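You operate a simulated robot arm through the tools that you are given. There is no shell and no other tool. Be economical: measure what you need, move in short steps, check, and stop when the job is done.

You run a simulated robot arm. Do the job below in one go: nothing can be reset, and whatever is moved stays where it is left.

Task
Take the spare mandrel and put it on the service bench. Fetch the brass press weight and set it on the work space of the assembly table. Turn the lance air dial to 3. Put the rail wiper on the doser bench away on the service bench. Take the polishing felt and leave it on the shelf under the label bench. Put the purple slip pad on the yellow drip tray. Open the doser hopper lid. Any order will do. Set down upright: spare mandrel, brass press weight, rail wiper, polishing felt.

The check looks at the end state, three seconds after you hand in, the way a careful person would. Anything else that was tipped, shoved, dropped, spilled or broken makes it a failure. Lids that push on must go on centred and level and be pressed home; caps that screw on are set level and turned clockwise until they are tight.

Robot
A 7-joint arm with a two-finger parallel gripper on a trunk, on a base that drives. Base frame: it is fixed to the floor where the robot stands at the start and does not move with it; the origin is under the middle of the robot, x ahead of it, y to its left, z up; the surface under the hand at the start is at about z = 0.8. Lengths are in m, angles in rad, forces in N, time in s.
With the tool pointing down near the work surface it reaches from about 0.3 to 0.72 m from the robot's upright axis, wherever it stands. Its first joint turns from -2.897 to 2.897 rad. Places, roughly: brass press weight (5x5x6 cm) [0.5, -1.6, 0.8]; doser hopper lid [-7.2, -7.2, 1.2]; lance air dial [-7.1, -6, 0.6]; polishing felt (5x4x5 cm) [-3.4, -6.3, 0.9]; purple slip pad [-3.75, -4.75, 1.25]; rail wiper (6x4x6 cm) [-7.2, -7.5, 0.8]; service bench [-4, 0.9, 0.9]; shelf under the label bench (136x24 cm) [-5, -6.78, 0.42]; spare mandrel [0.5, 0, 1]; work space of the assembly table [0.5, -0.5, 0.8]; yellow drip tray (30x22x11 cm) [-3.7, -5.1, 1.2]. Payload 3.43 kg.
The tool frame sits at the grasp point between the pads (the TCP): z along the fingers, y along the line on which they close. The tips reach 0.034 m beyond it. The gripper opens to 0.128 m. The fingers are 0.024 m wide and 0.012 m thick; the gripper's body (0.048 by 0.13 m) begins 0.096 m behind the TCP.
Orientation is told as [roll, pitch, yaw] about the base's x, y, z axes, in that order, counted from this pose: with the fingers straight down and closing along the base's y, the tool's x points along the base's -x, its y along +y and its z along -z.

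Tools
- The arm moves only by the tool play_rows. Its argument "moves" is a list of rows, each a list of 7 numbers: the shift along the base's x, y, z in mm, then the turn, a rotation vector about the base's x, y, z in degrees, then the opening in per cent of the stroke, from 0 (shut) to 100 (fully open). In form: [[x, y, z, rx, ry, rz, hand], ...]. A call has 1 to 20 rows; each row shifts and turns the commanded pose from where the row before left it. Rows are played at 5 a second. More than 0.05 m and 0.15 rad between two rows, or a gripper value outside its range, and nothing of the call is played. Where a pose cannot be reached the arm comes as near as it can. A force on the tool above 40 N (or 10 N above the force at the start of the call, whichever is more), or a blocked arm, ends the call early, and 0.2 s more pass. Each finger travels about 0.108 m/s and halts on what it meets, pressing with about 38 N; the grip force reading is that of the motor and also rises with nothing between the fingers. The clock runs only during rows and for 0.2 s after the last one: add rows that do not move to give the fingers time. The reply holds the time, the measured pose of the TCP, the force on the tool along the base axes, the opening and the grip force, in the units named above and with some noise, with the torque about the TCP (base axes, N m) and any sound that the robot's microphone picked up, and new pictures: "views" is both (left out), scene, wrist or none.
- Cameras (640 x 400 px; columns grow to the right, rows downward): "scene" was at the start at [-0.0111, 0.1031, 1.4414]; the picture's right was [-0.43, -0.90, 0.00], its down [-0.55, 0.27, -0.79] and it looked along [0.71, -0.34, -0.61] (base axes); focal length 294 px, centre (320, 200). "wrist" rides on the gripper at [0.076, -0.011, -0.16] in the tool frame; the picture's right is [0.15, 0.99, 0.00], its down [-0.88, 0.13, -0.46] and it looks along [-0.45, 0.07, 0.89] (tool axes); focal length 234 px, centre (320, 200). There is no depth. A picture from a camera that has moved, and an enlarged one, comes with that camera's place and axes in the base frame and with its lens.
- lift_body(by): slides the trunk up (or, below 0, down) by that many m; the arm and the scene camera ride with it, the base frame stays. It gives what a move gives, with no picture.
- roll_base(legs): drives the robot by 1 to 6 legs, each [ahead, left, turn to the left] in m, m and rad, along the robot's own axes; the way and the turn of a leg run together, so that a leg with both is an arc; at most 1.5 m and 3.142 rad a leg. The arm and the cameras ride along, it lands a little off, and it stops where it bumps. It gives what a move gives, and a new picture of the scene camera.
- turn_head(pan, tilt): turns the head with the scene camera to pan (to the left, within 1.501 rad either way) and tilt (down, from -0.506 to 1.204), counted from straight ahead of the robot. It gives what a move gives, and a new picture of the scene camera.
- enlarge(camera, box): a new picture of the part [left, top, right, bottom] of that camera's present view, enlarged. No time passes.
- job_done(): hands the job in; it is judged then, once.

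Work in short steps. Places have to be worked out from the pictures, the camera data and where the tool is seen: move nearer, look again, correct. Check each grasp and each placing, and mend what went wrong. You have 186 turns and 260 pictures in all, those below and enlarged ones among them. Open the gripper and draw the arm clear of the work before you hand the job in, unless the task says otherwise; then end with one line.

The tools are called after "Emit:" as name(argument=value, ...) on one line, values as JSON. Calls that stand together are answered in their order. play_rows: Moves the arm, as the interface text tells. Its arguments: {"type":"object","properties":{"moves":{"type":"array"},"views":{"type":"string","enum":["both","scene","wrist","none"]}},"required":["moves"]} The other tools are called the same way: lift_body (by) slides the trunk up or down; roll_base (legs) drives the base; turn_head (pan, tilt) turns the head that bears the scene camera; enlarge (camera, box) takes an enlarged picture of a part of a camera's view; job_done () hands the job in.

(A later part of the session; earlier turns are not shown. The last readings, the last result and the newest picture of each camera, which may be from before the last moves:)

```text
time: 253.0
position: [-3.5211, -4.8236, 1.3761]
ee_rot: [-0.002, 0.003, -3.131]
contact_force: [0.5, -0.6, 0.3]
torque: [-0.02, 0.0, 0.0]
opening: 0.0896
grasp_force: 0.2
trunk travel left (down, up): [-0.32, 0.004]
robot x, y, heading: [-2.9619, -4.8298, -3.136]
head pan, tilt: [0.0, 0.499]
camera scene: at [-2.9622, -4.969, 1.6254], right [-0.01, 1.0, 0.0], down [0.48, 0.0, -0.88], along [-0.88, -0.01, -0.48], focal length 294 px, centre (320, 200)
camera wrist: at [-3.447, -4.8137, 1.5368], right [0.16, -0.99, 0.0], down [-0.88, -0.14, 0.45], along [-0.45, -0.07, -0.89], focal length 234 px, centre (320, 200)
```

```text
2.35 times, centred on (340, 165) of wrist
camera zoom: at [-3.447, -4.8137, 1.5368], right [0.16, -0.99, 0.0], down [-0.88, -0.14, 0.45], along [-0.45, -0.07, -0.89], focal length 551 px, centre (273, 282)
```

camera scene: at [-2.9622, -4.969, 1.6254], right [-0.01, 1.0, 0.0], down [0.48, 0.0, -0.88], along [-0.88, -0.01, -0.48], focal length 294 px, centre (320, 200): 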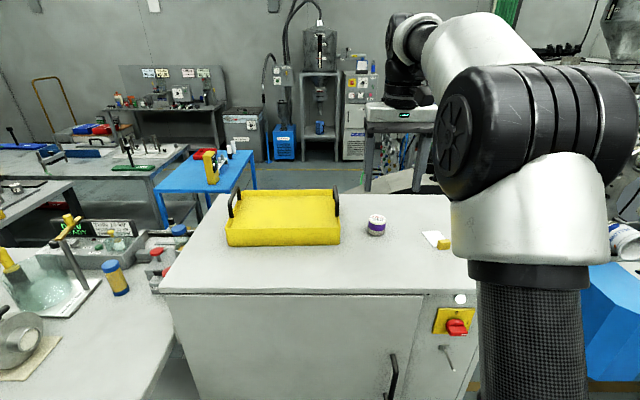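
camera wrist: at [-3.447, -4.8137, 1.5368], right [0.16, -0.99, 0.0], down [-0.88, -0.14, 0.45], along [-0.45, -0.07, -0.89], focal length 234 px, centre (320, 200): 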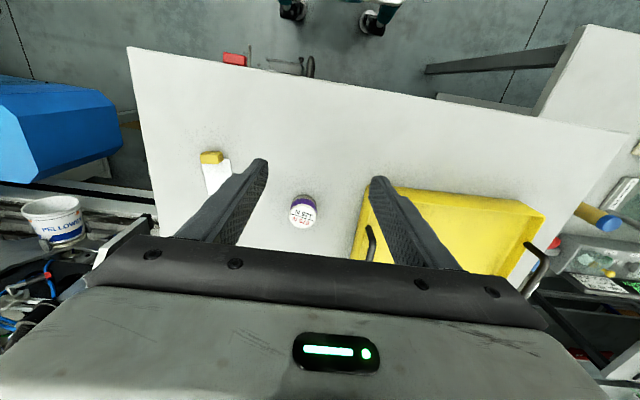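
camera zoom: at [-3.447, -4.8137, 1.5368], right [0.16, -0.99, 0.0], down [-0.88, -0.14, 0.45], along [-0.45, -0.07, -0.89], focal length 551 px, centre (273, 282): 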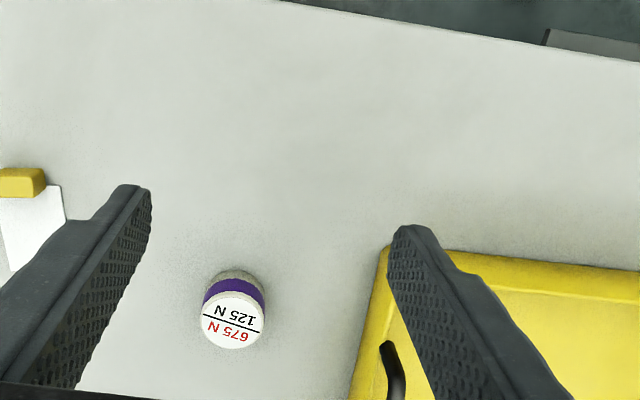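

Triangulated pad top: (-3.665,-4.817,1.183). I'll inch 5 cm closer and go above it.

Emit:
roll_base(legs=[[0.05, 0, 0]])

Emit:
play_rows(moves=[[-30, 2, -30, 0, 0, 0, 60], [-30, 2, -30, 0, 0, 0, 60], [-30, 0, -30, 0, 0, 0, 60]], views="both")

```text
time: 253.9
position: [-3.5709, -4.8248, 1.3772]
ee_rot: [-0.002, 0.004, -3.129]
contact_force: [0.3, -0.5, -0.8]
torque: [-0.01, -0.01, 0.01]
opening: 0.0897
grasp_force: 0.0
trunk travel left (down, up): [-0.32, 0.004]
robot x, y, heading: [-3.0121, -4.8288, -3.134]
head pan, tilt: [0.0, 0.499]
camera scene: at [-3.0109, -4.9696, 1.6253], right [-0.01, 1.0, 0.0], down [0.48, 0.0, -0.88], along [-0.88, -0.01, -0.48], focal length 294 px, centre (320, 200)
```

scene: 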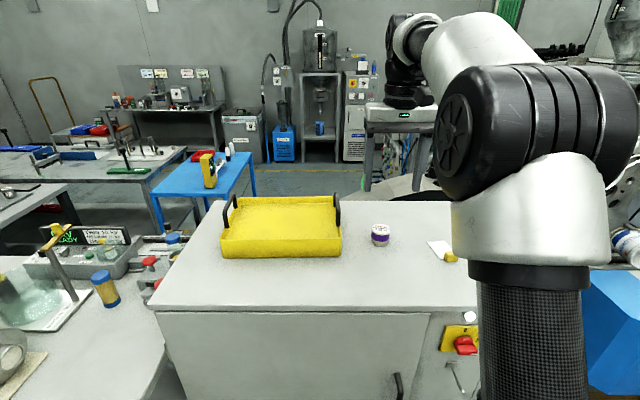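

```text
time: 254.7
position: [-3.6595, -4.8234, 1.2873]
ee_rot: [-0.003, 0.003, -3.132]
contact_force: [0.8, -0.3, -0.7]
torque: [0.0, -0.02, 0.01]
opening: 0.0767
grasp_force: 0.1
trunk travel left (down, up): [-0.32, 0.004]
robot x, y, heading: [-3.0104, -4.8319, -3.135]
head pan, tilt: [0.0, 0.499]
camera scene: at [-3.0107, -4.9696, 1.6254], right [-0.01, 1.0, 0.0], down [0.48, 0.0, -0.88], along [-0.88, -0.01, -0.48], focal length 294 px, centre (320, 200)
camera wrist: at [-3.5852, -4.8125, 1.4477], right [0.16, -0.99, 0.0], down [-0.88, -0.14, 0.45], along [-0.45, -0.07, -0.89], focal length 234 px, centre (320, 200)
```

scene: 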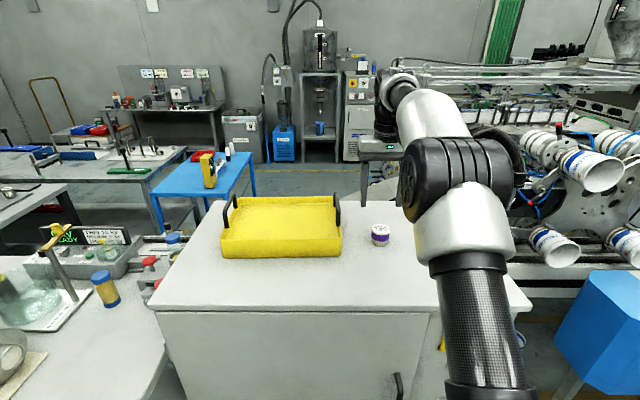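
wrist: 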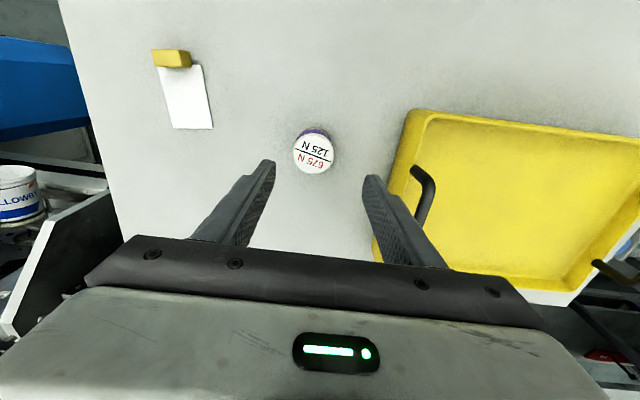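

Consistent: pad at (-3.664,-4.816). Descend and grasp.

Emit:
play_rows(moves=[[-2, 4, -30, 0, 0, 0, 60], [-2, 3, -30, 0, 0, 0, 60], [0, 0, -25, 0, 0, 0, 60], [0, 0, -17, 0, 0, 0, 60], [0, 0, 0, 0, 0, 0, 20], [0, 0, 0, 0, 0, 0, 0], [0, 0, 0, 0, 0, 0, 0]], views="both")

```text
time: 256.3
position: [-3.6633, -4.8153, 1.1856]
ee_rot: [-0.004, 0.001, -3.131]
contact_force: [-0.6, 0.3, 0.0]
torque: [0.0, -0.02, 0.0]
opening: 0.0467
grasp_force: 38.1
trunk travel left (down, up): [-0.32, 0.004]
robot x, y, heading: [-3.0135, -4.8292, -3.129]
head pan, tilt: [0.0, 0.499]
camera scene: at [-3.0101, -4.9696, 1.6254], right [-0.01, 1.0, 0.0], down [0.48, 0.0, -0.88], along [-0.88, -0.01, -0.48], focal length 294 px, centre (320, 200)
camera wrist: at [-3.5885, -4.8044, 1.3455], right [0.16, -0.99, 0.0], down [-0.88, -0.14, 0.45], along [-0.45, -0.07, -0.89], focal length 234 px, centre (320, 200)
```

scene: 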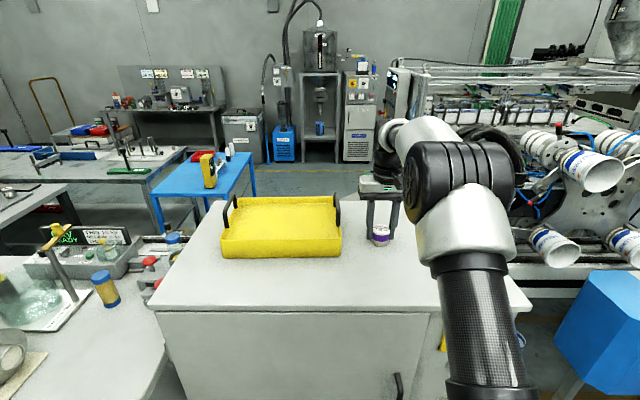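
wrist: 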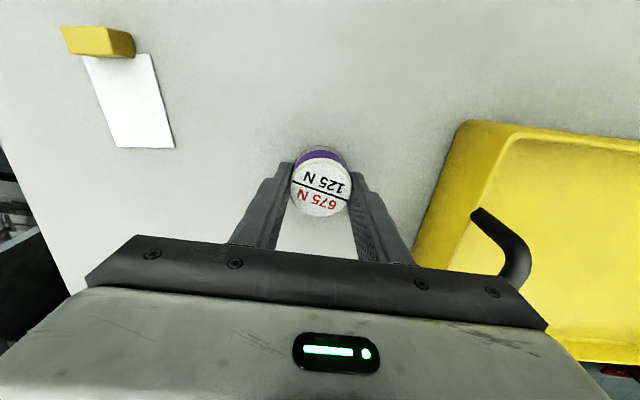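

Gripped. Lift slowly and move over the tray centre (~(-3.67,-5.06)).

Emit:
play_rows(moves=[[0, 0, 5, 0, 0, 0, 0], [0, 0, 10, 0, 0, 0, 0], [0, 0, 20, 0, 0, 0, 0], [0, 0, 25, 0, 0, 0, 0], [0, 0, 30, 0, 0, 0, 0], [0, 0, 30, 0, 0, 0, 0], [0, 0, 25, 0, 0, 0, 0], [0, -20, 0, 0, 0, 0, 0], [0, -35, 0, 0, 0, 0, 0], [0, -40, 0, 0, 0, 0, 0], [0, -40, 0, 0, 0, 0, 0], [0, -40, 0, 0, 0, 0, 0], [0, -40, 0, 0, 0, 0, 0], [0, -30, 0, 0, 0, 0, 0]], views="both")

```text
time: 259.3
position: [-3.6359, -5.0407, 1.3156]
ee_rot: [-0.002, 0.003, -3.131]
contact_force: [-1.0, -0.9, -2.3]
torque: [-0.01, -0.04, -0.04]
opening: 0.0467
grasp_force: 38.1
out of reach, approached as far as the arm can: row 11, 12, 13, 14
trunk travel left (down, up): [-0.32, 0.004]
robot x, y, heading: [-3.012, -4.8322, -3.132]
head pan, tilt: [0.0, 0.499]
camera scene: at [-3.0104, -4.9692, 1.6254], right [-0.01, 1.0, 0.0], down [0.48, 0.0, -0.88], along [-0.88, -0.01, -0.48], focal length 294 px, centre (320, 200)
camera wrist: at [-3.5627, -5.0302, 1.4765], right [0.16, -0.99, 0.0], down [-0.88, -0.14, 0.45], along [-0.45, -0.07, -0.89], focal length 234 px, centre (320, 200)
```

scene: 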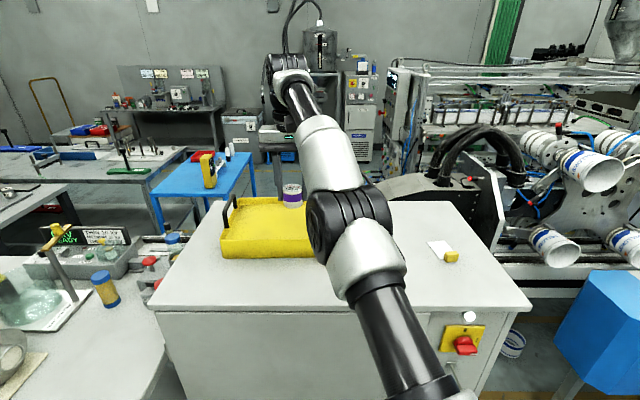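
wrist: 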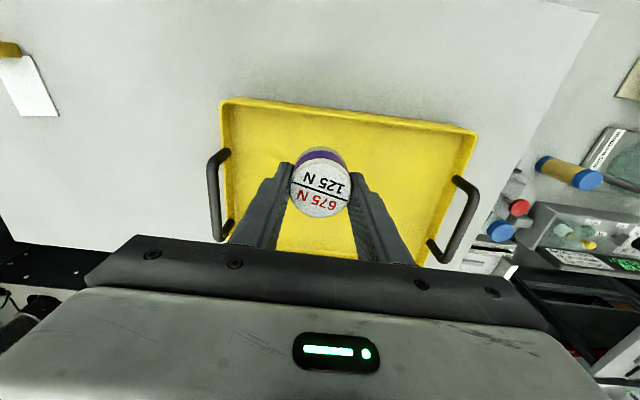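

Lower toward the tray floor carefully.

Emit:
play_rows(moves=[[0, 0, -20, 0, 0, 0, 0], [0, 0, -25, 0, 0, 0, 0], [0, 0, -25, 0, 0, 0, 0], [0, 0, -20, 0, 0, 0, 0], [0, 0, 0, 0, 0, 0, 0]], views="both")

Emit:
enlarge(camera="scene", box=[200, 150, 360, 270])

```text
time: 260.5
position: [-3.6646, -5.0508, 1.2394]
ee_rot: [-0.001, 0.008, -3.132]
contact_force: [-1.0, -0.2, -0.7]
torque: [-0.01, -0.03, 0.02]
opening: 0.0463
grasp_force: 38.2
out of reach, approached as far as the arm can: row 1, 2, 3, 4
trunk travel left (down, up): [-0.32, 0.004]
robot x, y, heading: [-3.0105, -4.8332, -3.136]
head pan, tilt: [0.0, 0.499]
camera scene: at [-3.0101, -4.9696, 1.6254], right [-0.01, 1.0, 0.0], down [0.48, 0.0, -0.88], along [-0.88, -0.01, -0.48], focal length 294 px, centre (320, 200)
camera wrist: at [-3.5897, -5.0404, 1.4005], right [0.16, -0.99, 0.0], down [-0.88, -0.14, 0.45], along [-0.44, -0.07, -0.89], focal length 234 px, centre (320, 200)
```

scene: 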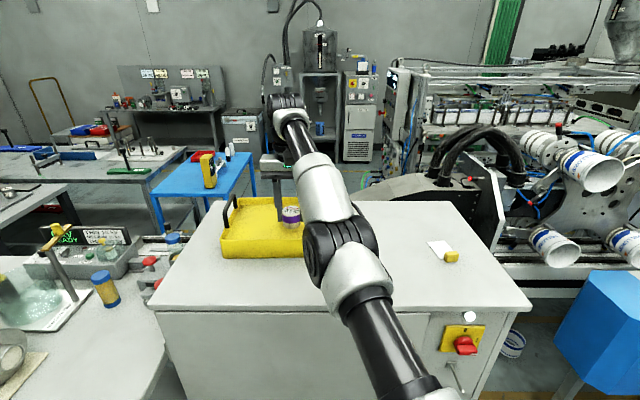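
wrist: 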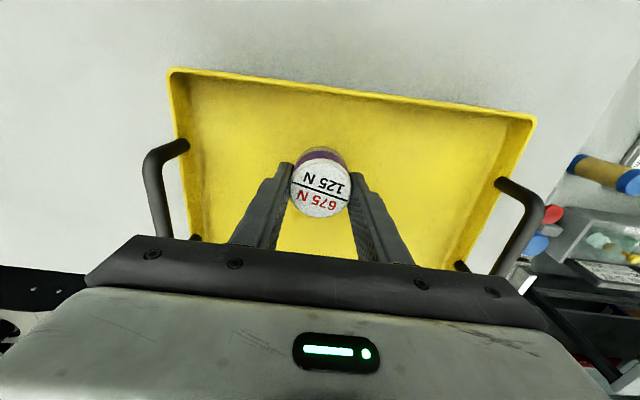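

```text
3.33 times, centred on (280, 210) of scene
camera zoom: at [-3.0101, -4.9696, 1.6254], right [-0.01, 1.0, 0.0], down [0.48, 0.0, -0.88], along [-0.88, -0.01, -0.48], focal length 981 px, centre (453, 167)
```

zoom: 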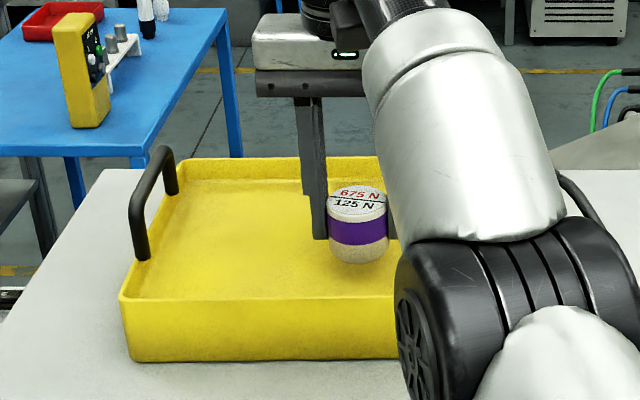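

Continue down in small steps until contact.

Emit:
play_rows(moves=[[0, 0, -12, 0, 0, 0, 0], [0, 0, -12, 0, 0, 0, 0], [0, 0, -6, 0, 0, 0, 0], [0, 0, -4, 0, 0, 0, 0], [0, 0, 0, 0, 0, 0, 0]], views="none")

```text
time: 261.7
position: [-3.671, -5.0532, 1.2126]
ee_rot: [-0.001, 0.0, -3.131]
contact_force: [0.1, -0.8, 29.4]
torque: [0.08, -0.05, -0.18]
opening: 0.0467
grasp_force: 38.5
out of reach, approached as far as the arm can: row 1, 2, 4
trunk travel left (down, up): [-0.32, 0.004]
robot x, y, heading: [-3.0087, -4.8306, -3.135]
head pan, tilt: [0.0, 0.499]
```

Contact. Ease off slightly and release.

Emit:
play_rows(moves=[[0, 0, 2, 0, 0, 0, 0], [0, 0, 1, 0, 0, 0, 0], [0, 0, 0, 0, 0, 0, 45], [0, 0, 0, 0, 0, 0, 60], [0, 0, 0, 0, 0, 0, 60], [0, 0, 30, 0, 0, 0, 60], [0, 0, 40, 0, 0, 0, 60], [20, 0, 40, 0, 0, 0, 60], [30, 20, 30, 0, 0, 0, 60], [30, 30, 30, 0, 0, 0, 60], [30, 40, 10, 0, 0, 0, 60]], views="both")

```text
refused: row 10 steps farther than a row can; nothing moved
```

Emit:
play_rows(moves=[[0, 0, 2, 0, 0, 0, 0], [0, 0, 1, 0, 0, 0, 0], [0, 0, 0, 0, 0, 0, 45], [0, 0, 0, 0, 0, 0, 60], [0, 0, 0, 0, 0, 0, 60], [0, 0, 30, 0, 0, 0, 60], [0, 0, 40, 0, 0, 0, 60], [20, 0, 40, 0, 0, 0, 60], [30, 20, 25, 0, 0, 0, 60], [30, 25, 25, 0, 0, 0, 60], [30, 30, 10, 0, 0, 0, 60]], views="both")

```text
time: 264.1
position: [-3.6286, -5.032, 1.3363]
ee_rot: [-0.001, 0.003, -3.13]
contact_force: [0.0, -0.1, 0.1]
torque: [0.0, -0.04, 0.0]
opening: 0.0767
grasp_force: 0.2
out of reach, approached as far as the arm can: row 6, 7, 9, 10, 11
trunk travel left (down, up): [-0.32, 0.004]
robot x, y, heading: [-3.0144, -4.8332, -3.127]
head pan, tilt: [0.0, 0.499]
camera scene: at [-3.0101, -4.9697, 1.6254], right [-0.01, 1.0, 0.0], down [0.48, 0.0, -0.88], along [-0.88, -0.01, -0.48], focal length 294 px, centre (320, 200)
camera wrist: at [-3.5547, -5.022, 1.4962], right [0.16, -0.99, 0.0], down [-0.88, -0.14, 0.45], along [-0.45, -0.07, -0.89], focal length 234 px, centre (320, 200)
```

scene: 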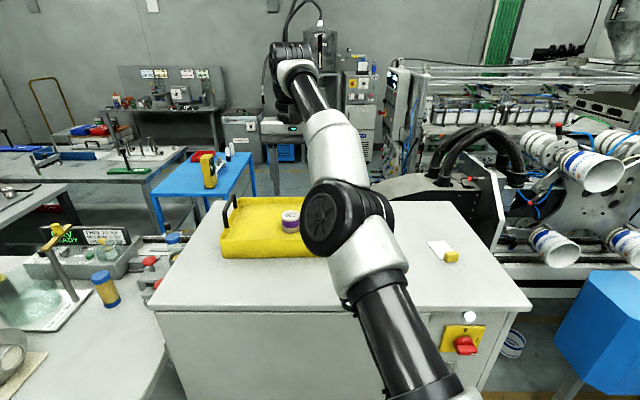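
wrist: 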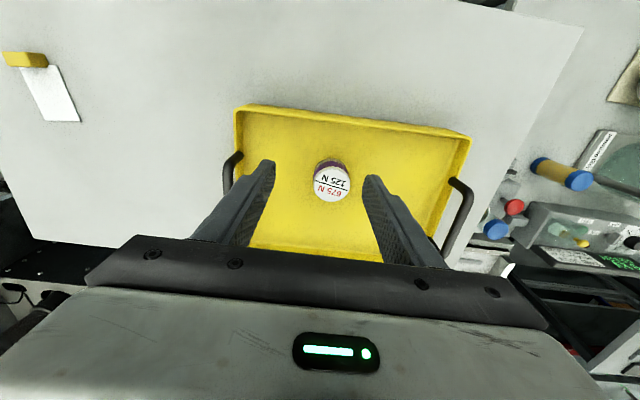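

Pad is in the tray. Retract the arm, back off, and look left for the felt.

Emit:
play_rows(moves=[[40, 20, 0, 0, 0, 0, 60], [45, 20, 0, 0, 0, 0, 60], [45, 20, 0, 0, 0, 0, 60], [45, 20, 0, 0, 0, 0, 60], [45, 20, 0, 0, 0, 0, 60]], views="none")

Emit:
roll_base(legs=[[-0.25, 0, 0]])

Emit:
turn_head(pan=0.8, tilt=0.5)

```text
time: 265.3
position: [-3.4064, -4.9304, 1.3355]
ee_rot: [0.001, 0.002, -3.131]
contact_force: [0.6, 0.0, 0.2]
torque: [0.03, 0.0, 0.01]
opening: 0.0766
grasp_force: 0.0
trunk travel left (down, up): [-0.32, 0.004]
robot x, y, heading: [-3.0119, -4.8311, -3.132]
head pan, tilt: [0.0, 0.499]
```

```text
time: 267.1
position: [-3.1579, -4.9289, 1.3347]
ee_rot: [-0.002, 0.002, -3.13]
contact_force: [0.7, 0.6, -0.3]
torque: [0.03, 0.03, 0.0]
opening: 0.0771
grasp_force: 0.0
trunk travel left (down, up): [-0.32, 0.004]
robot x, y, heading: [-2.7619, -4.831, -3.131]
head pan, tilt: [0.0, 0.499]
camera scene: at [-2.7601, -4.9671, 1.6254], right [-0.01, 1.0, 0.0], down [0.48, 0.01, -0.88], along [-0.88, -0.01, -0.48], focal length 294 px, centre (320, 200)
```

scene: 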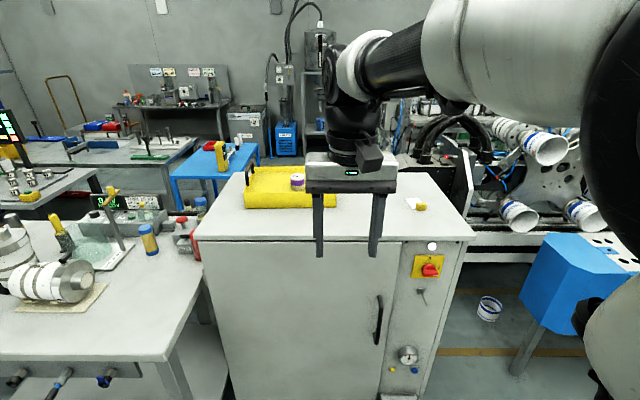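

```text
time: 268.3
position: [-3.1579, -4.9276, 1.3346]
ee_rot: [-0.001, 0.003, -3.131]
contact_force: [0.7, -0.2, -0.5]
torque: [-0.01, 0.02, -0.04]
opening: 0.0769
grasp_force: 0.0
trunk travel left (down, up): [-0.32, 0.004]
robot x, y, heading: [-2.7609, -4.8257, -3.132]
head pan, tilt: [0.799, 0.499]
camera scene: at [-2.7325, -5.032, 1.6254], right [-0.72, 0.69, 0.0], down [0.33, 0.35, -0.88], along [-0.61, -0.64, -0.48], focal length 294 px, centre (320, 200)
```

scene: 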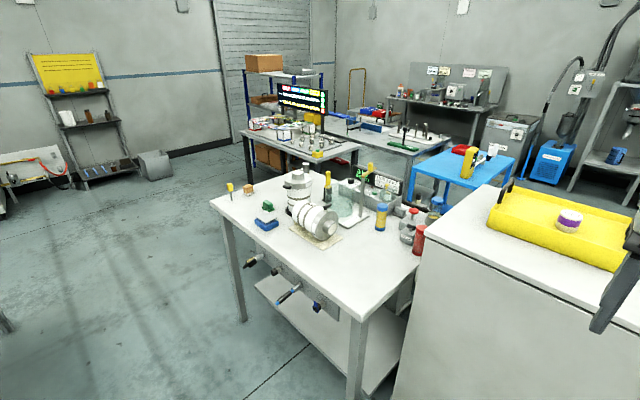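

Emit:
enlarge(camera="scene", box=[205, 160, 365, 260])

Emit:
enlarge(camera="scene", box=[230, 50, 540, 200])

```text
4.00 times, centred on (285, 210) of scene
camera zoom: at [-2.7325, -5.032, 1.6254], right [-0.72, 0.69, 0.0], down [0.33, 0.35, -0.88], along [-0.61, -0.64, -0.48], focal length 1177 px, centre (460, 160)
```

zoom: 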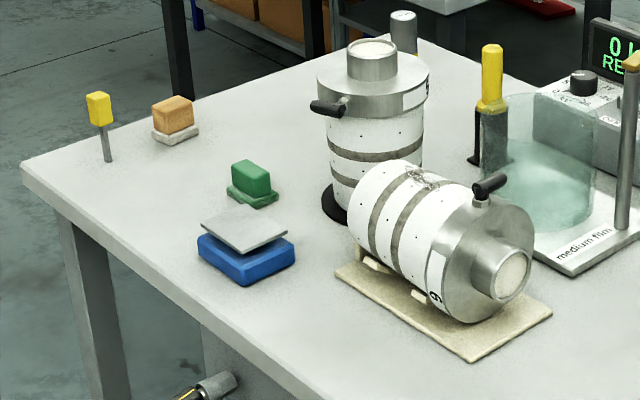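

```text
2.06 times, centred on (385, 125) of scene
camera zoom: at [-2.7325, -5.032, 1.6254], right [-0.72, 0.69, 0.0], down [0.33, 0.35, -0.88], along [-0.61, -0.64, -0.48], focal length 608 px, centre (186, 355)
```

zoom: 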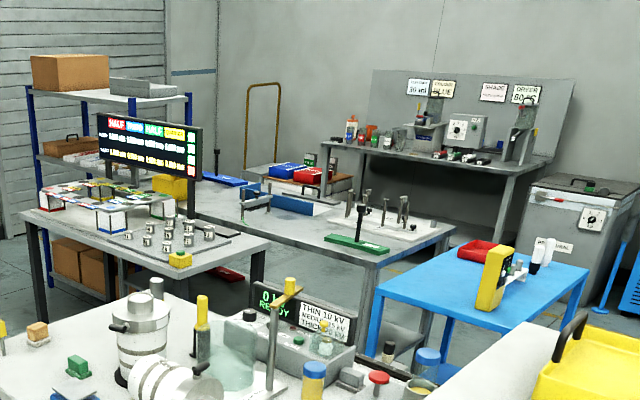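

The orange block on a grey felt sole at about (-3.42,-6.29) matches. Strafe left 1.4 m to stand in front of it.

Emit:
roll_base(legs=[[0, 1.4, 0]])

Emit:
turn_head(pan=0.0, tilt=0.7)

```text
time: 282.0
position: [-3.1323, -6.3407, 1.336]
ee_rot: [-0.002, 0.003, -3.117]
contact_force: [0.0, -0.3, 0.8]
torque: [0.0, 0.05, -0.01]
opening: 0.0768
grasp_force: 0.0
trunk travel left (down, up): [-0.32, 0.004]
robot x, y, heading: [-2.7369, -6.2362, -3.114]
head pan, tilt: [0.799, 0.499]
camera scene: at [-2.7055, -6.4387, 1.6254], right [-0.73, 0.68, 0.0], down [0.33, 0.35, -0.88], along [-0.6, -0.64, -0.48], focal length 294 px, centre (320, 200)
```

scene: 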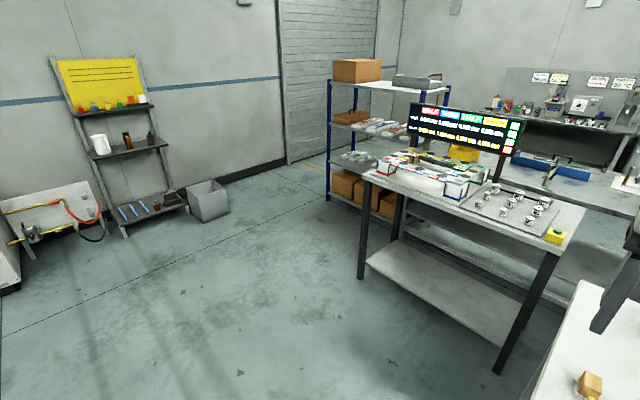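

```text
time: 283.1
position: [-3.1331, -6.3398, 1.334]
ee_rot: [-0.004, 0.004, -3.117]
contact_force: [-0.2, 0.8, 0.4]
torque: [0.02, 0.03, -0.01]
opening: 0.0767
grasp_force: 0.1
trunk travel left (down, up): [-0.32, 0.004]
robot x, y, heading: [-2.7382, -6.2346, -3.114]
head pan, tilt: [0.0, 0.7]
camera scene: at [-2.7285, -6.3741, 1.6077], right [-0.02, 1.0, 0.0], down [0.64, 0.02, -0.77], along [-0.76, -0.02, -0.64], focal length 294 px, centre (320, 200)
```

scene: 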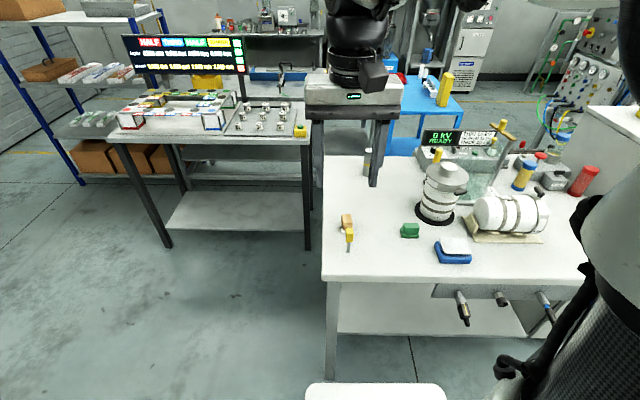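

Felt ≈(-3.427,-6.302), with a thin yellow stick 10 cm in front. Move closer, lower the trunk a bit, and view from above.

Emit:
roll_base(legs=[[0.07, 0, -0.025]])

Emit:
lift_body(by=-0.1)

Emit:
play_rows(moves=[[-35, 10, 0, 0, 0, 0, 60], [-35, 10, 0, 0, 0, 0, 60], [-40, 10, 0, 0, 0, 0, 60], [-40, 8, 0, 0, 0, 0, 60], [-30, 0, 0, 0, 0, 0, 60]], views="both")

Emit:
enlarge(camera="wrist", box=[220, 90, 420, 250])

```text
time: 284.1
position: [-3.2041, -6.332, 1.3349]
ee_rot: [-0.002, 0.005, -3.139]
contact_force: [0.7, 0.0, 0.6]
torque: [0.03, -0.01, -0.01]
opening: 0.0769
grasp_force: 0.1
trunk travel left (down, up): [-0.32, 0.004]
robot x, y, heading: [-2.8072, -6.2341, -3.14]
head pan, tilt: [0.0, 0.7]
camera scene: at [-2.8007, -6.375, 1.6076], right [0.0, 1.0, 0.0], down [0.64, 0.0, -0.76], along [-0.76, 0.0, -0.64], focal length 294 px, centre (320, 200)
```

scene: 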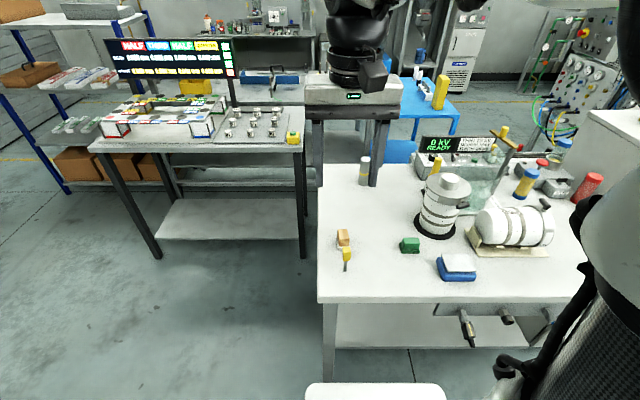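

```text
time: 285.4
position: [-3.2042, -6.3314, 1.2348]
ee_rot: [-0.003, 0.005, -3.14]
contact_force: [-0.8, -1.0, -0.9]
torque: [0.02, 0.0, 0.04]
opening: 0.0769
grasp_force: 0.2
trunk travel left (down, up): [-0.22, 0.104]
robot x, y, heading: [-2.8054, -6.2377, -3.143]
head pan, tilt: [0.0, 0.7]
```

```text
time: 286.6
position: [-3.382, -6.2938, 1.2364]
ee_rot: [-0.002, 0.005, -3.141]
contact_force: [-0.4, -0.5, 0.6]
torque: [0.03, -0.04, 0.05]
opening: 0.0771
grasp_force: 0.0
trunk travel left (down, up): [-0.22, 0.104]
robot x, y, heading: [-2.8064, -6.2353, -3.144]
head pan, tilt: [0.0, 0.7]
camera scene: at [-2.8, -6.375, 1.5076], right [0.0, 1.0, 0.0], down [0.64, 0.0, -0.76], along [-0.76, 0.0, -0.64], focal length 294 px, centre (320, 200)
camera wrist: at [-3.3073, -6.2837, 1.3967], right [0.15, -0.99, 0.0], down [-0.88, -0.13, 0.45], along [-0.45, -0.07, -0.89], focal length 234 px, centre (320, 200)
```

scene: 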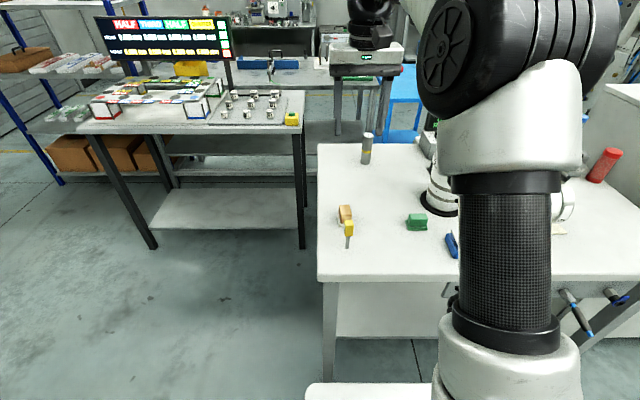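
wrist: 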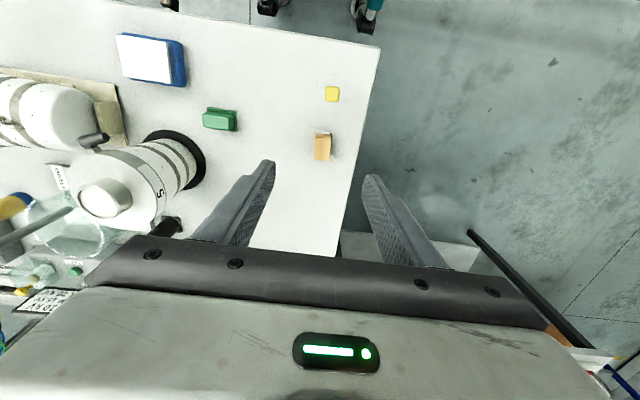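

```text
2.50 times, centred on (320, 170) of wrist
camera zoom: at [-3.3073, -6.2837, 1.3967], right [0.15, -0.99, 0.0], down [-0.88, -0.13, 0.45], along [-0.45, -0.07, -0.89], focal length 585 px, centre (320, 275)
```

zoom: 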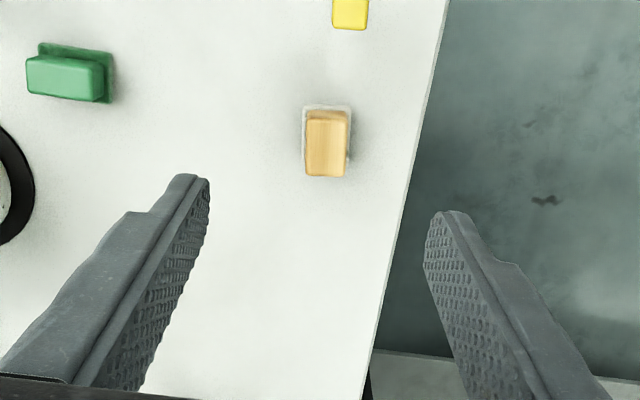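

Felt top ≈(-3.428,-6.305,0.938), turned about 8°. Align yaw and come down above it.

Emit:
play_rows(moves=[[-23, -6, 0, 0, 0, 4, 60], [-23, -5, 0, 0, 0, 4, 60], [0, 0, -40, 0, 0, 0, 60], [0, 0, -45, 0, 0, 0, 60], [0, 0, -45, 0, 0, 0, 60], [0, 0, -45, 0, 0, 0, 60]], views="both")

Emit:
enlarge(camera="wrist", box=[220, 90, 420, 250])

```text
time: 288.0
position: [-3.4282, -6.304, 1.0611]
ee_rot: [-0.002, 0.001, -3.0]
contact_force: [1.1, 0.0, 0.6]
torque: [-0.04, 0.02, 0.01]
opening: 0.077
grasp_force: 0.0
trunk travel left (down, up): [-0.22, 0.104]
robot x, y, heading: [-2.8043, -6.2384, -3.144]
head pan, tilt: [0.0, 0.7]
camera scene: at [-2.7998, -6.375, 1.5077], right [0.0, 1.0, 0.0], down [0.64, 0.0, -0.76], along [-0.76, 0.0, -0.64], focal length 294 px, centre (320, 200)
camera wrist: at [-3.3563, -6.284, 1.2203], right [0.28, -0.96, 0.0], down [-0.85, -0.25, 0.45], along [-0.43, -0.13, -0.89], focal length 234 px, centre (320, 200)
```

scene: 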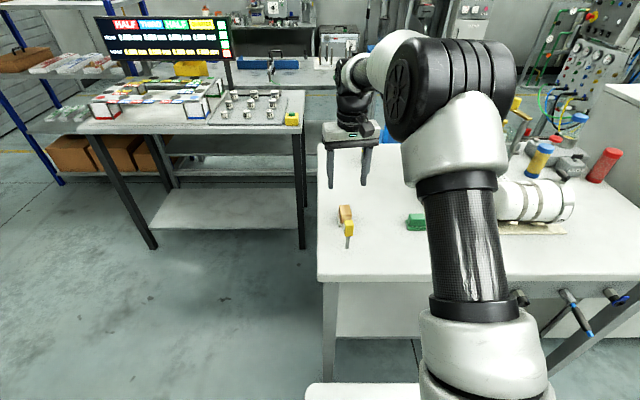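
wrist: 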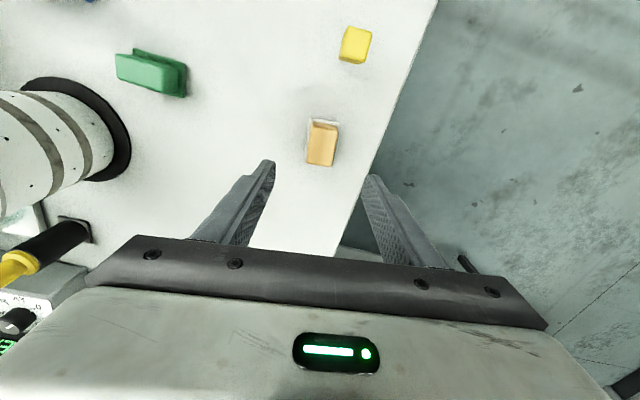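

```text
2.50 times, centred on (320, 170) of wrist
camera zoom: at [-3.3563, -6.284, 1.2203], right [0.28, -0.96, 0.0], down [-0.85, -0.25, 0.45], along [-0.43, -0.13, -0.89], focal length 585 px, centre (320, 275)
```

zoom: 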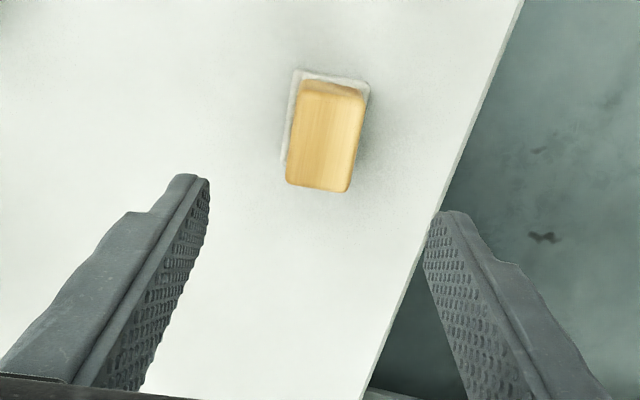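

Block is aligned with the gripper now. Descend with a small correction and grasp.

Emit:
play_rows(moves=[[4, -3, -35, 0, 0, 0, 60], [0, 0, -40, 0, 0, 0, 60], [0, 0, -30, 0, 0, 0, 60], [0, 0, -22, 0, 0, 0, 60], [0, 0, 0, 0, 0, 0, 20], [0, 0, 0, 0, 0, 0, 0], [0, 0, 0, 0, 0, 0, 0], [0, 0, 0, 0, 0, 0, 0]], views="wrist")

```text
time: 289.8
position: [-3.4243, -6.311, 0.9331]
ee_rot: [0.0, 0.0, -3.001]
contact_force: [-1.9, -5.9, 15.9]
torque: [-0.59, 0.01, -0.08]
opening: 0.0391
grasp_force: 38.2
trunk travel left (down, up): [-0.22, 0.104]
robot x, y, heading: [-2.8125, -6.237, -3.144]
head pan, tilt: [0.0, 0.7]
camera wrist: at [-3.351, -6.2898, 1.094], right [0.28, -0.96, 0.0], down [-0.85, -0.25, 0.46], along [-0.44, -0.13, -0.89], focal length 234 px, centre (320, 200)
```

wrist: 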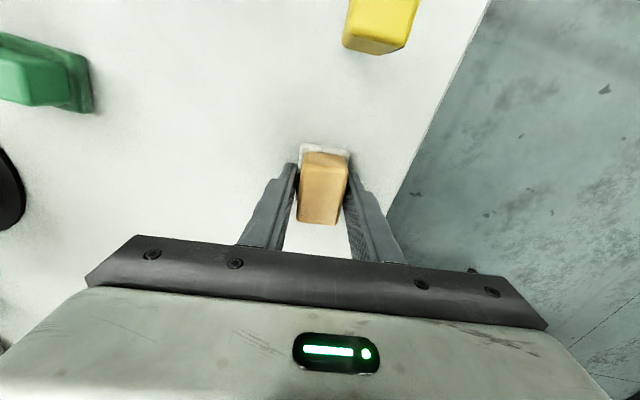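

Gripped at 39 mm. Lift slowly.

Emit:
play_rows(moves=[[0, 0, 4, 0, 0, 0, 0], [0, 0, 8, 0, 0, 0, 0], [0, 0, 15, 0, 0, 0, 0], [0, 0, 25, 0, 0, 0, 0], [0, 0, 30, 0, 0, 0, 0], [0, 0, 35, 0, 0, 0, 0], [0, 0, 35, 0, 0, 0, 0], [0, 0, 35, 0, 0, 0, 0], [0, 0, 25, 0, 0, 0, 0]], views="both")

```text
time: 291.8
position: [-3.4255, -6.3075, 1.1432]
ee_rot: [-0.001, 0.003, -2.999]
contact_force: [0.1, -0.1, -0.3]
torque: [-0.03, -0.03, 0.01]
opening: 0.0389
grasp_force: 37.5
trunk travel left (down, up): [-0.22, 0.104]
robot x, y, heading: [-2.8047, -6.2337, -3.143]
head pan, tilt: [0.0, 0.7]
camera scene: at [-2.7998, -6.375, 1.5076], right [0.0, 1.0, 0.0], down [0.64, 0.0, -0.77], along [-0.77, 0.0, -0.64], focal length 294 px, centre (320, 200)
camera wrist: at [-3.353, -6.2873, 1.3046], right [0.28, -0.96, 0.0], down [-0.86, -0.25, 0.45], along [-0.43, -0.13, -0.89], focal length 234 px, centre (320, 200)
```

scene: 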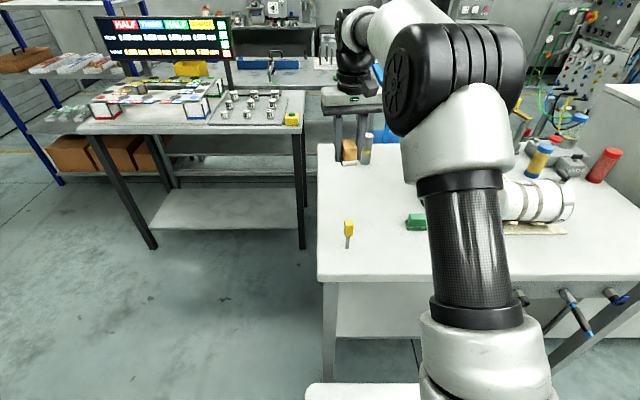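
wrist: 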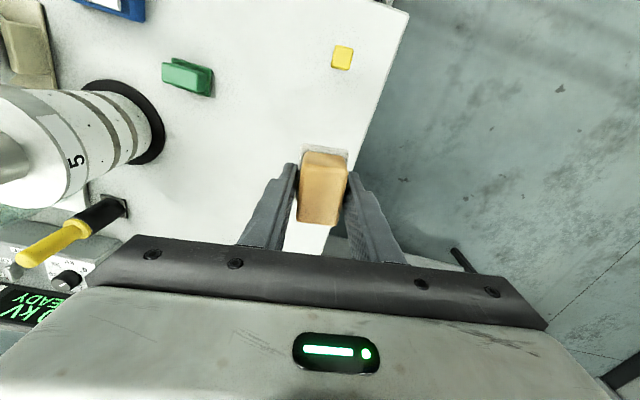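

Felt held. Now back off and strafe left to view the label bench and its shelf.

Emit:
roll_base(legs=[[-0.35, 0, 0], [0, 0.9, 0]])

Emit:
turn_head(pan=0.1, tilt=0.4)

```text
time: 293.8
position: [-3.1351, -6.3099, 1.1453]
ee_rot: [-0.004, 0.001, -2.995]
contact_force: [0.7, 0.1, -0.4]
torque: [-0.01, -0.01, 0.0]
opening: 0.0387
grasp_force: 37.6
trunk travel left (down, up): [-0.22, 0.104]
robot x, y, heading: [-2.5155, -6.2361, -3.134]
head pan, tilt: [0.0, 0.7]
stopped in leg 1: the robot was blocked; the commanded pose is now the measured one
camera scene: at [-2.5093, -6.3757, 1.5076], right [0.0, 1.0, 0.0], down [0.64, 0.0, -0.77], along [-0.77, 0.0, -0.64], focal length 294 px, centre (320, 200)
```

scene: 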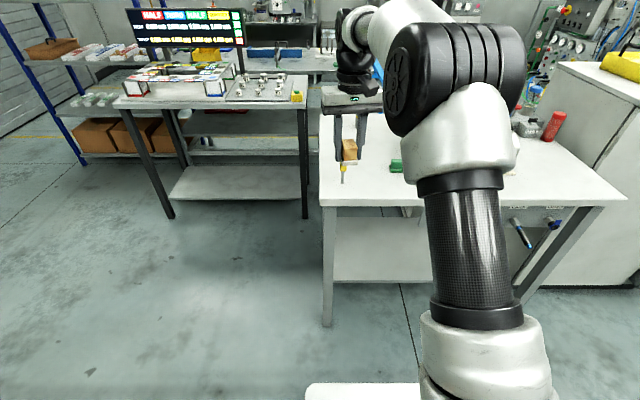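

```text
time: 294.6
position: [-3.1356, -6.3117, 1.145]
ee_rot: [-0.002, 0.002, -2.996]
contact_force: [0.9, 1.0, -0.1]
torque: [0.0, -0.03, 0.02]
opening: 0.0389
grasp_force: 38.1
trunk travel left (down, up): [-0.22, 0.104]
robot x, y, heading: [-2.5162, -6.2363, -3.136]
head pan, tilt: [0.099, 0.4]
camera scene: at [-2.5169, -6.385, 1.5344], right [-0.1, 0.99, 0.0], down [0.39, 0.04, -0.92], along [-0.92, -0.1, -0.39], focal length 294 px, centre (320, 200)
```

scene: 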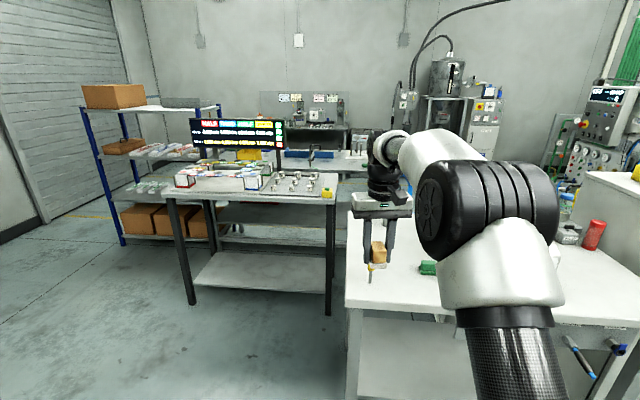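

Bumped lightly behind; move forward a bit, then strafe left with clearance.

Emit:
roll_base(legs=[[0.12, 0, 0], [0, 0.9, 0]])

Emit:
turn_head(pan=-0.1, tilt=0.45)

Emit:
turn_head(pan=1.5, tilt=0.4)

```text
time: 304.6
position: [-3.253, -7.2209, 1.1447]
ee_rot: [-0.001, 0.004, -3.002]
contact_force: [0.2, -0.5, -1.3]
torque: [0.0, 0.05, 0.02]
opening: 0.039
grasp_force: 37.9
trunk travel left (down, up): [-0.22, 0.104]
robot x, y, heading: [-2.6318, -7.1499, 3.139]
head pan, tilt: [0.099, 0.4]
camera scene: at [-2.6338, -7.2985, 1.5345], right [-0.1, 1.0, 0.0], down [0.39, 0.04, -0.92], along [-0.92, -0.09, -0.39], focal length 294 px, centre (320, 200)
```

scene: 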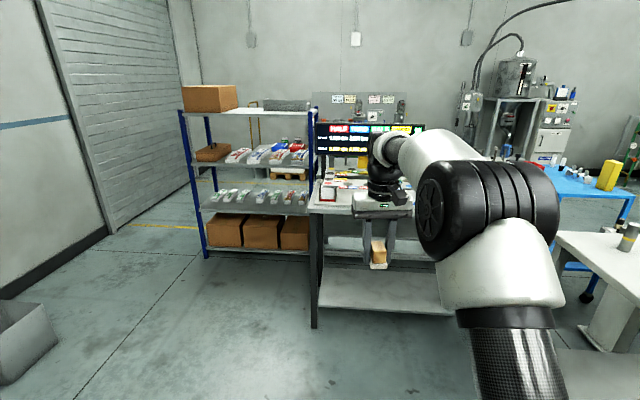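

```text
time: 305.3
position: [-3.2522, -7.2212, 1.1449]
ee_rot: [-0.002, 0.001, -3.003]
contact_force: [-0.2, 0.0, 0.4]
torque: [0.01, 0.02, -0.02]
opening: 0.039
grasp_force: 38.2
trunk travel left (down, up): [-0.22, 0.104]
robot x, y, heading: [-2.6336, -7.1506, 3.143]
head pan, tilt: [-0.099, 0.45]
camera scene: at [-2.6331, -7.2802, 1.5298], right [0.1, 1.0, 0.0], down [0.43, -0.04, -0.9], along [-0.9, 0.09, -0.44], focal length 294 px, centre (320, 200)
```

scene: 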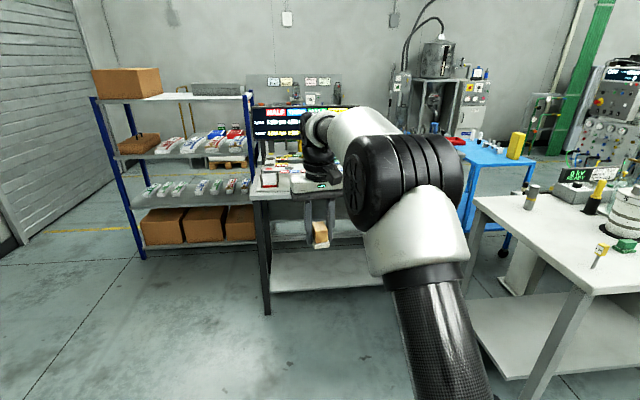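

```text
time: 307.0
position: [-3.2521, -7.221, 1.1449]
ee_rot: [-0.001, 0.002, -3.003]
contact_force: [-0.3, 0.4, -0.5]
torque: [-0.01, 0.0, -0.02]
opening: 0.0389
grasp_force: 38.1
trunk travel left (down, up): [-0.22, 0.104]
robot x, y, heading: [-2.635, -7.1536, 3.134]
head pan, tilt: [1.499, 0.4]
camera scene: at [-2.5483, -7.3817, 1.5345], right [-1.0, 0.07, 0.0], down [0.03, 0.39, -0.92], along [-0.07, -0.92, -0.39], focal length 294 px, centre (320, 200)
```

scene: 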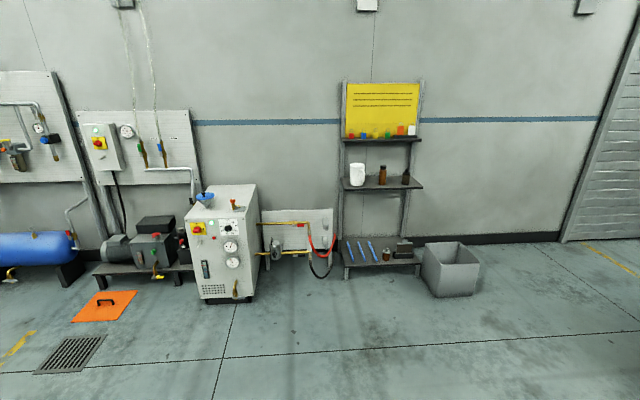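

I need to understand the benches ahead; enlarge them.

Emit:
turn_head(pan=-0.15, tilt=0.4)

Emit:
enlarge(camera="scene", box=[60, 60, 380, 310])

```text
time: 308.7
position: [-3.2515, -7.2213, 1.1457]
ee_rot: [-0.003, 0.001, -3.003]
contact_force: [0.4, 0.0, -0.3]
torque: [-0.02, 0.04, -0.01]
opening: 0.0388
grasp_force: 37.7
trunk travel left (down, up): [-0.22, 0.104]
robot x, y, heading: [-2.6323, -7.15, 3.137]
head pan, tilt: [-0.15, 0.4]
camera scene: at [-2.6332, -7.2755, 1.5345], right [0.15, 0.99, 0.0], down [0.38, -0.06, -0.92], along [-0.91, 0.14, -0.39], focal length 294 px, centre (320, 200)
```

scene: 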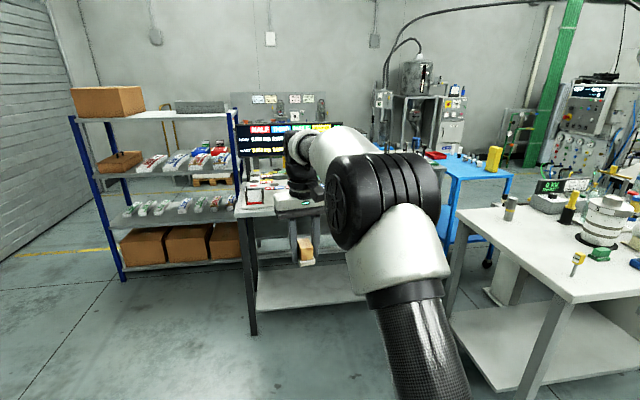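

```text
1.60 times, centred on (220, 185) of scene
camera zoom: at [-2.6332, -7.2755, 1.5345], right [0.15, 0.99, 0.0], down [0.38, -0.06, -0.92], along [-0.91, 0.14, -0.39], focal length 471 px, centre (480, 224)
```

zoom: 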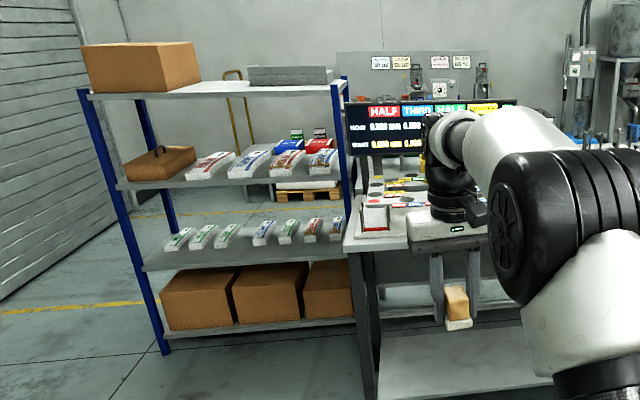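

I'll retract the arm (keeping the felt held high), strafe left to y≈-8.4 and look along the gap beside the rack.

Emit:
play_rows(moves=[[40, 0, 15, 0, 0, 0, 0], [45, 0, 15, 0, 0, 0, 0], [45, 0, 15, 0, 0, 0, 0], [45, 0, 15, 0, 0, 0, 0], [45, 0, 0, 0, 0, 0, 0]], views="none")

Emit:
roll_base(legs=[[0, 1.3, 0]])

Emit:
turn_head(pan=0.3, tilt=0.45)

```text
time: 309.9
position: [-3.0322, -7.2204, 1.2055]
ee_rot: [-0.002, 0.002, -3.0]
contact_force: [0.0, -0.2, -0.4]
torque: [0.0, 0.03, 0.01]
opening: 0.0388
grasp_force: 38.7
trunk travel left (down, up): [-0.22, 0.104]
robot x, y, heading: [-2.6308, -7.1492, 3.141]
head pan, tilt: [-0.15, 0.4]
```

```text
time: 322.6
position: [-3.0617, -8.5038, 1.2047]
ee_rot: [-0.003, 0.001, -3.041]
contact_force: [-0.2, -0.3, -1.5]
torque: [-0.02, -0.03, -0.04]
opening: 0.0388
grasp_force: 38.0
trunk travel left (down, up): [-0.22, 0.104]
robot x, y, heading: [-2.6612, -8.4478, 3.103]
head pan, tilt: [-0.15, 0.4]
camera scene: at [-2.6655, -8.5753, 1.5345], right [0.19, 0.98, 0.0], down [0.38, -0.07, -0.92], along [-0.9, 0.18, -0.39], focal length 294 px, centre (320, 200)
```

scene: 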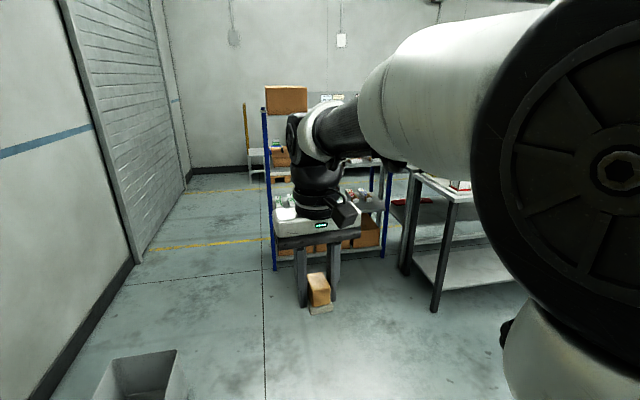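

```text
time: 323.5
position: [-3.0629, -8.5047, 1.2035]
ee_rot: [-0.002, 0.003, -3.041]
contact_force: [-0.4, -0.3, -1.0]
torque: [0.03, 0.0, 0.0]
opening: 0.0387
grasp_force: 38.1
trunk travel left (down, up): [-0.22, 0.104]
robot x, y, heading: [-2.6581, -8.449, 3.099]
head pan, tilt: [0.3, 0.45]
camera scene: at [-2.6634, -8.6164, 1.5298], right [-0.26, 0.97, 0.0], down [0.42, 0.11, -0.9], along [-0.87, -0.23, -0.44], focal length 294 px, centre (320, 200)
```

scene: 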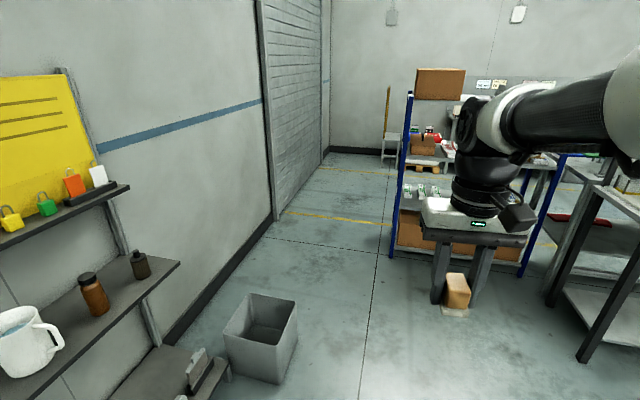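

The gap beside the rack is ~1.1 m wide (y from -9.69 to -8.56). Drive there in legs.

Emit:
roll_base(legs=[[0, 0.08, 0.042], [1.48, 0, 0], [0, 0.55, 0]])

```text
time: 334.5
position: [-4.5369, -8.8617, 1.2057]
ee_rot: [-0.001, 0.003, -2.962]
contact_force: [-0.3, -0.5, -0.3]
torque: [0.0, 0.02, 0.01]
opening: 0.0389
grasp_force: 38.1
trunk travel left (down, up): [-0.22, 0.104]
robot x, y, heading: [-4.1422, -8.7763, -3.102]
head pan, tilt: [0.3, 0.45]
stopped in leg 3: the robot was blocked; the commanded pose is now the measured one
camera scene: at [-4.1321, -8.9415, 1.5298], right [-0.33, 0.94, 0.0], down [0.41, 0.14, -0.9], along [-0.85, -0.3, -0.44], focal length 294 px, centre (320, 200)
```

scene: 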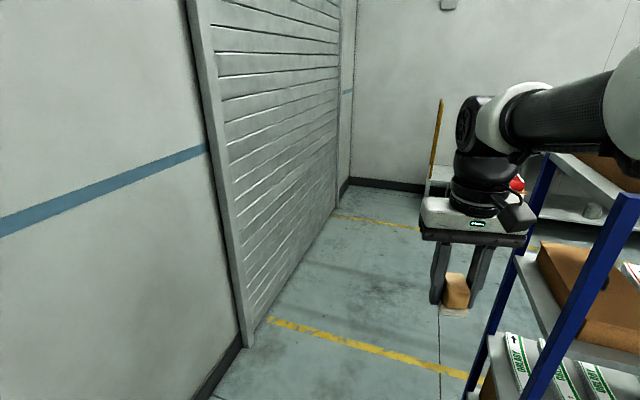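

Blocked, likely by the grey box. Look down-left at it.

Emit:
turn_head(pan=1.5, tilt=0.9)

```text
time: 335.9
position: [-4.5386, -8.8615, 1.205]
ee_rot: [0.0, 0.001, -2.963]
contact_force: [-0.4, 0.6, -1.2]
torque: [-0.04, 0.02, -0.03]
opening: 0.0391
grasp_force: 37.7
trunk travel left (down, up): [-0.22, 0.104]
robot x, y, heading: [-4.1373, -8.7715, -3.109]
head pan, tilt: [1.499, 0.901]
camera scene: at [-4.0482, -8.9865, 1.4915], right [-1.0, 0.04, 0.0], down [0.03, 0.78, -0.62], along [-0.02, -0.62, -0.78], focal length 294 px, centre (320, 200)
```

scene: 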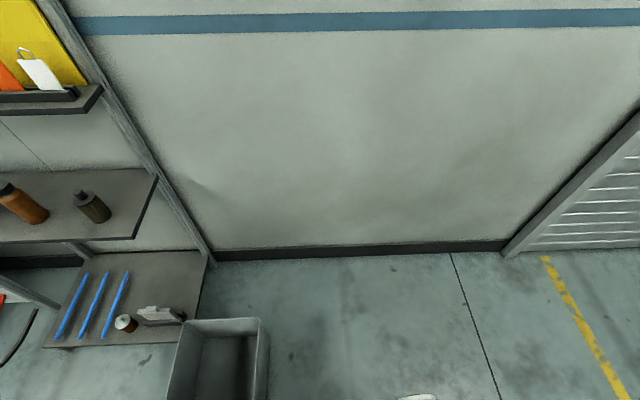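

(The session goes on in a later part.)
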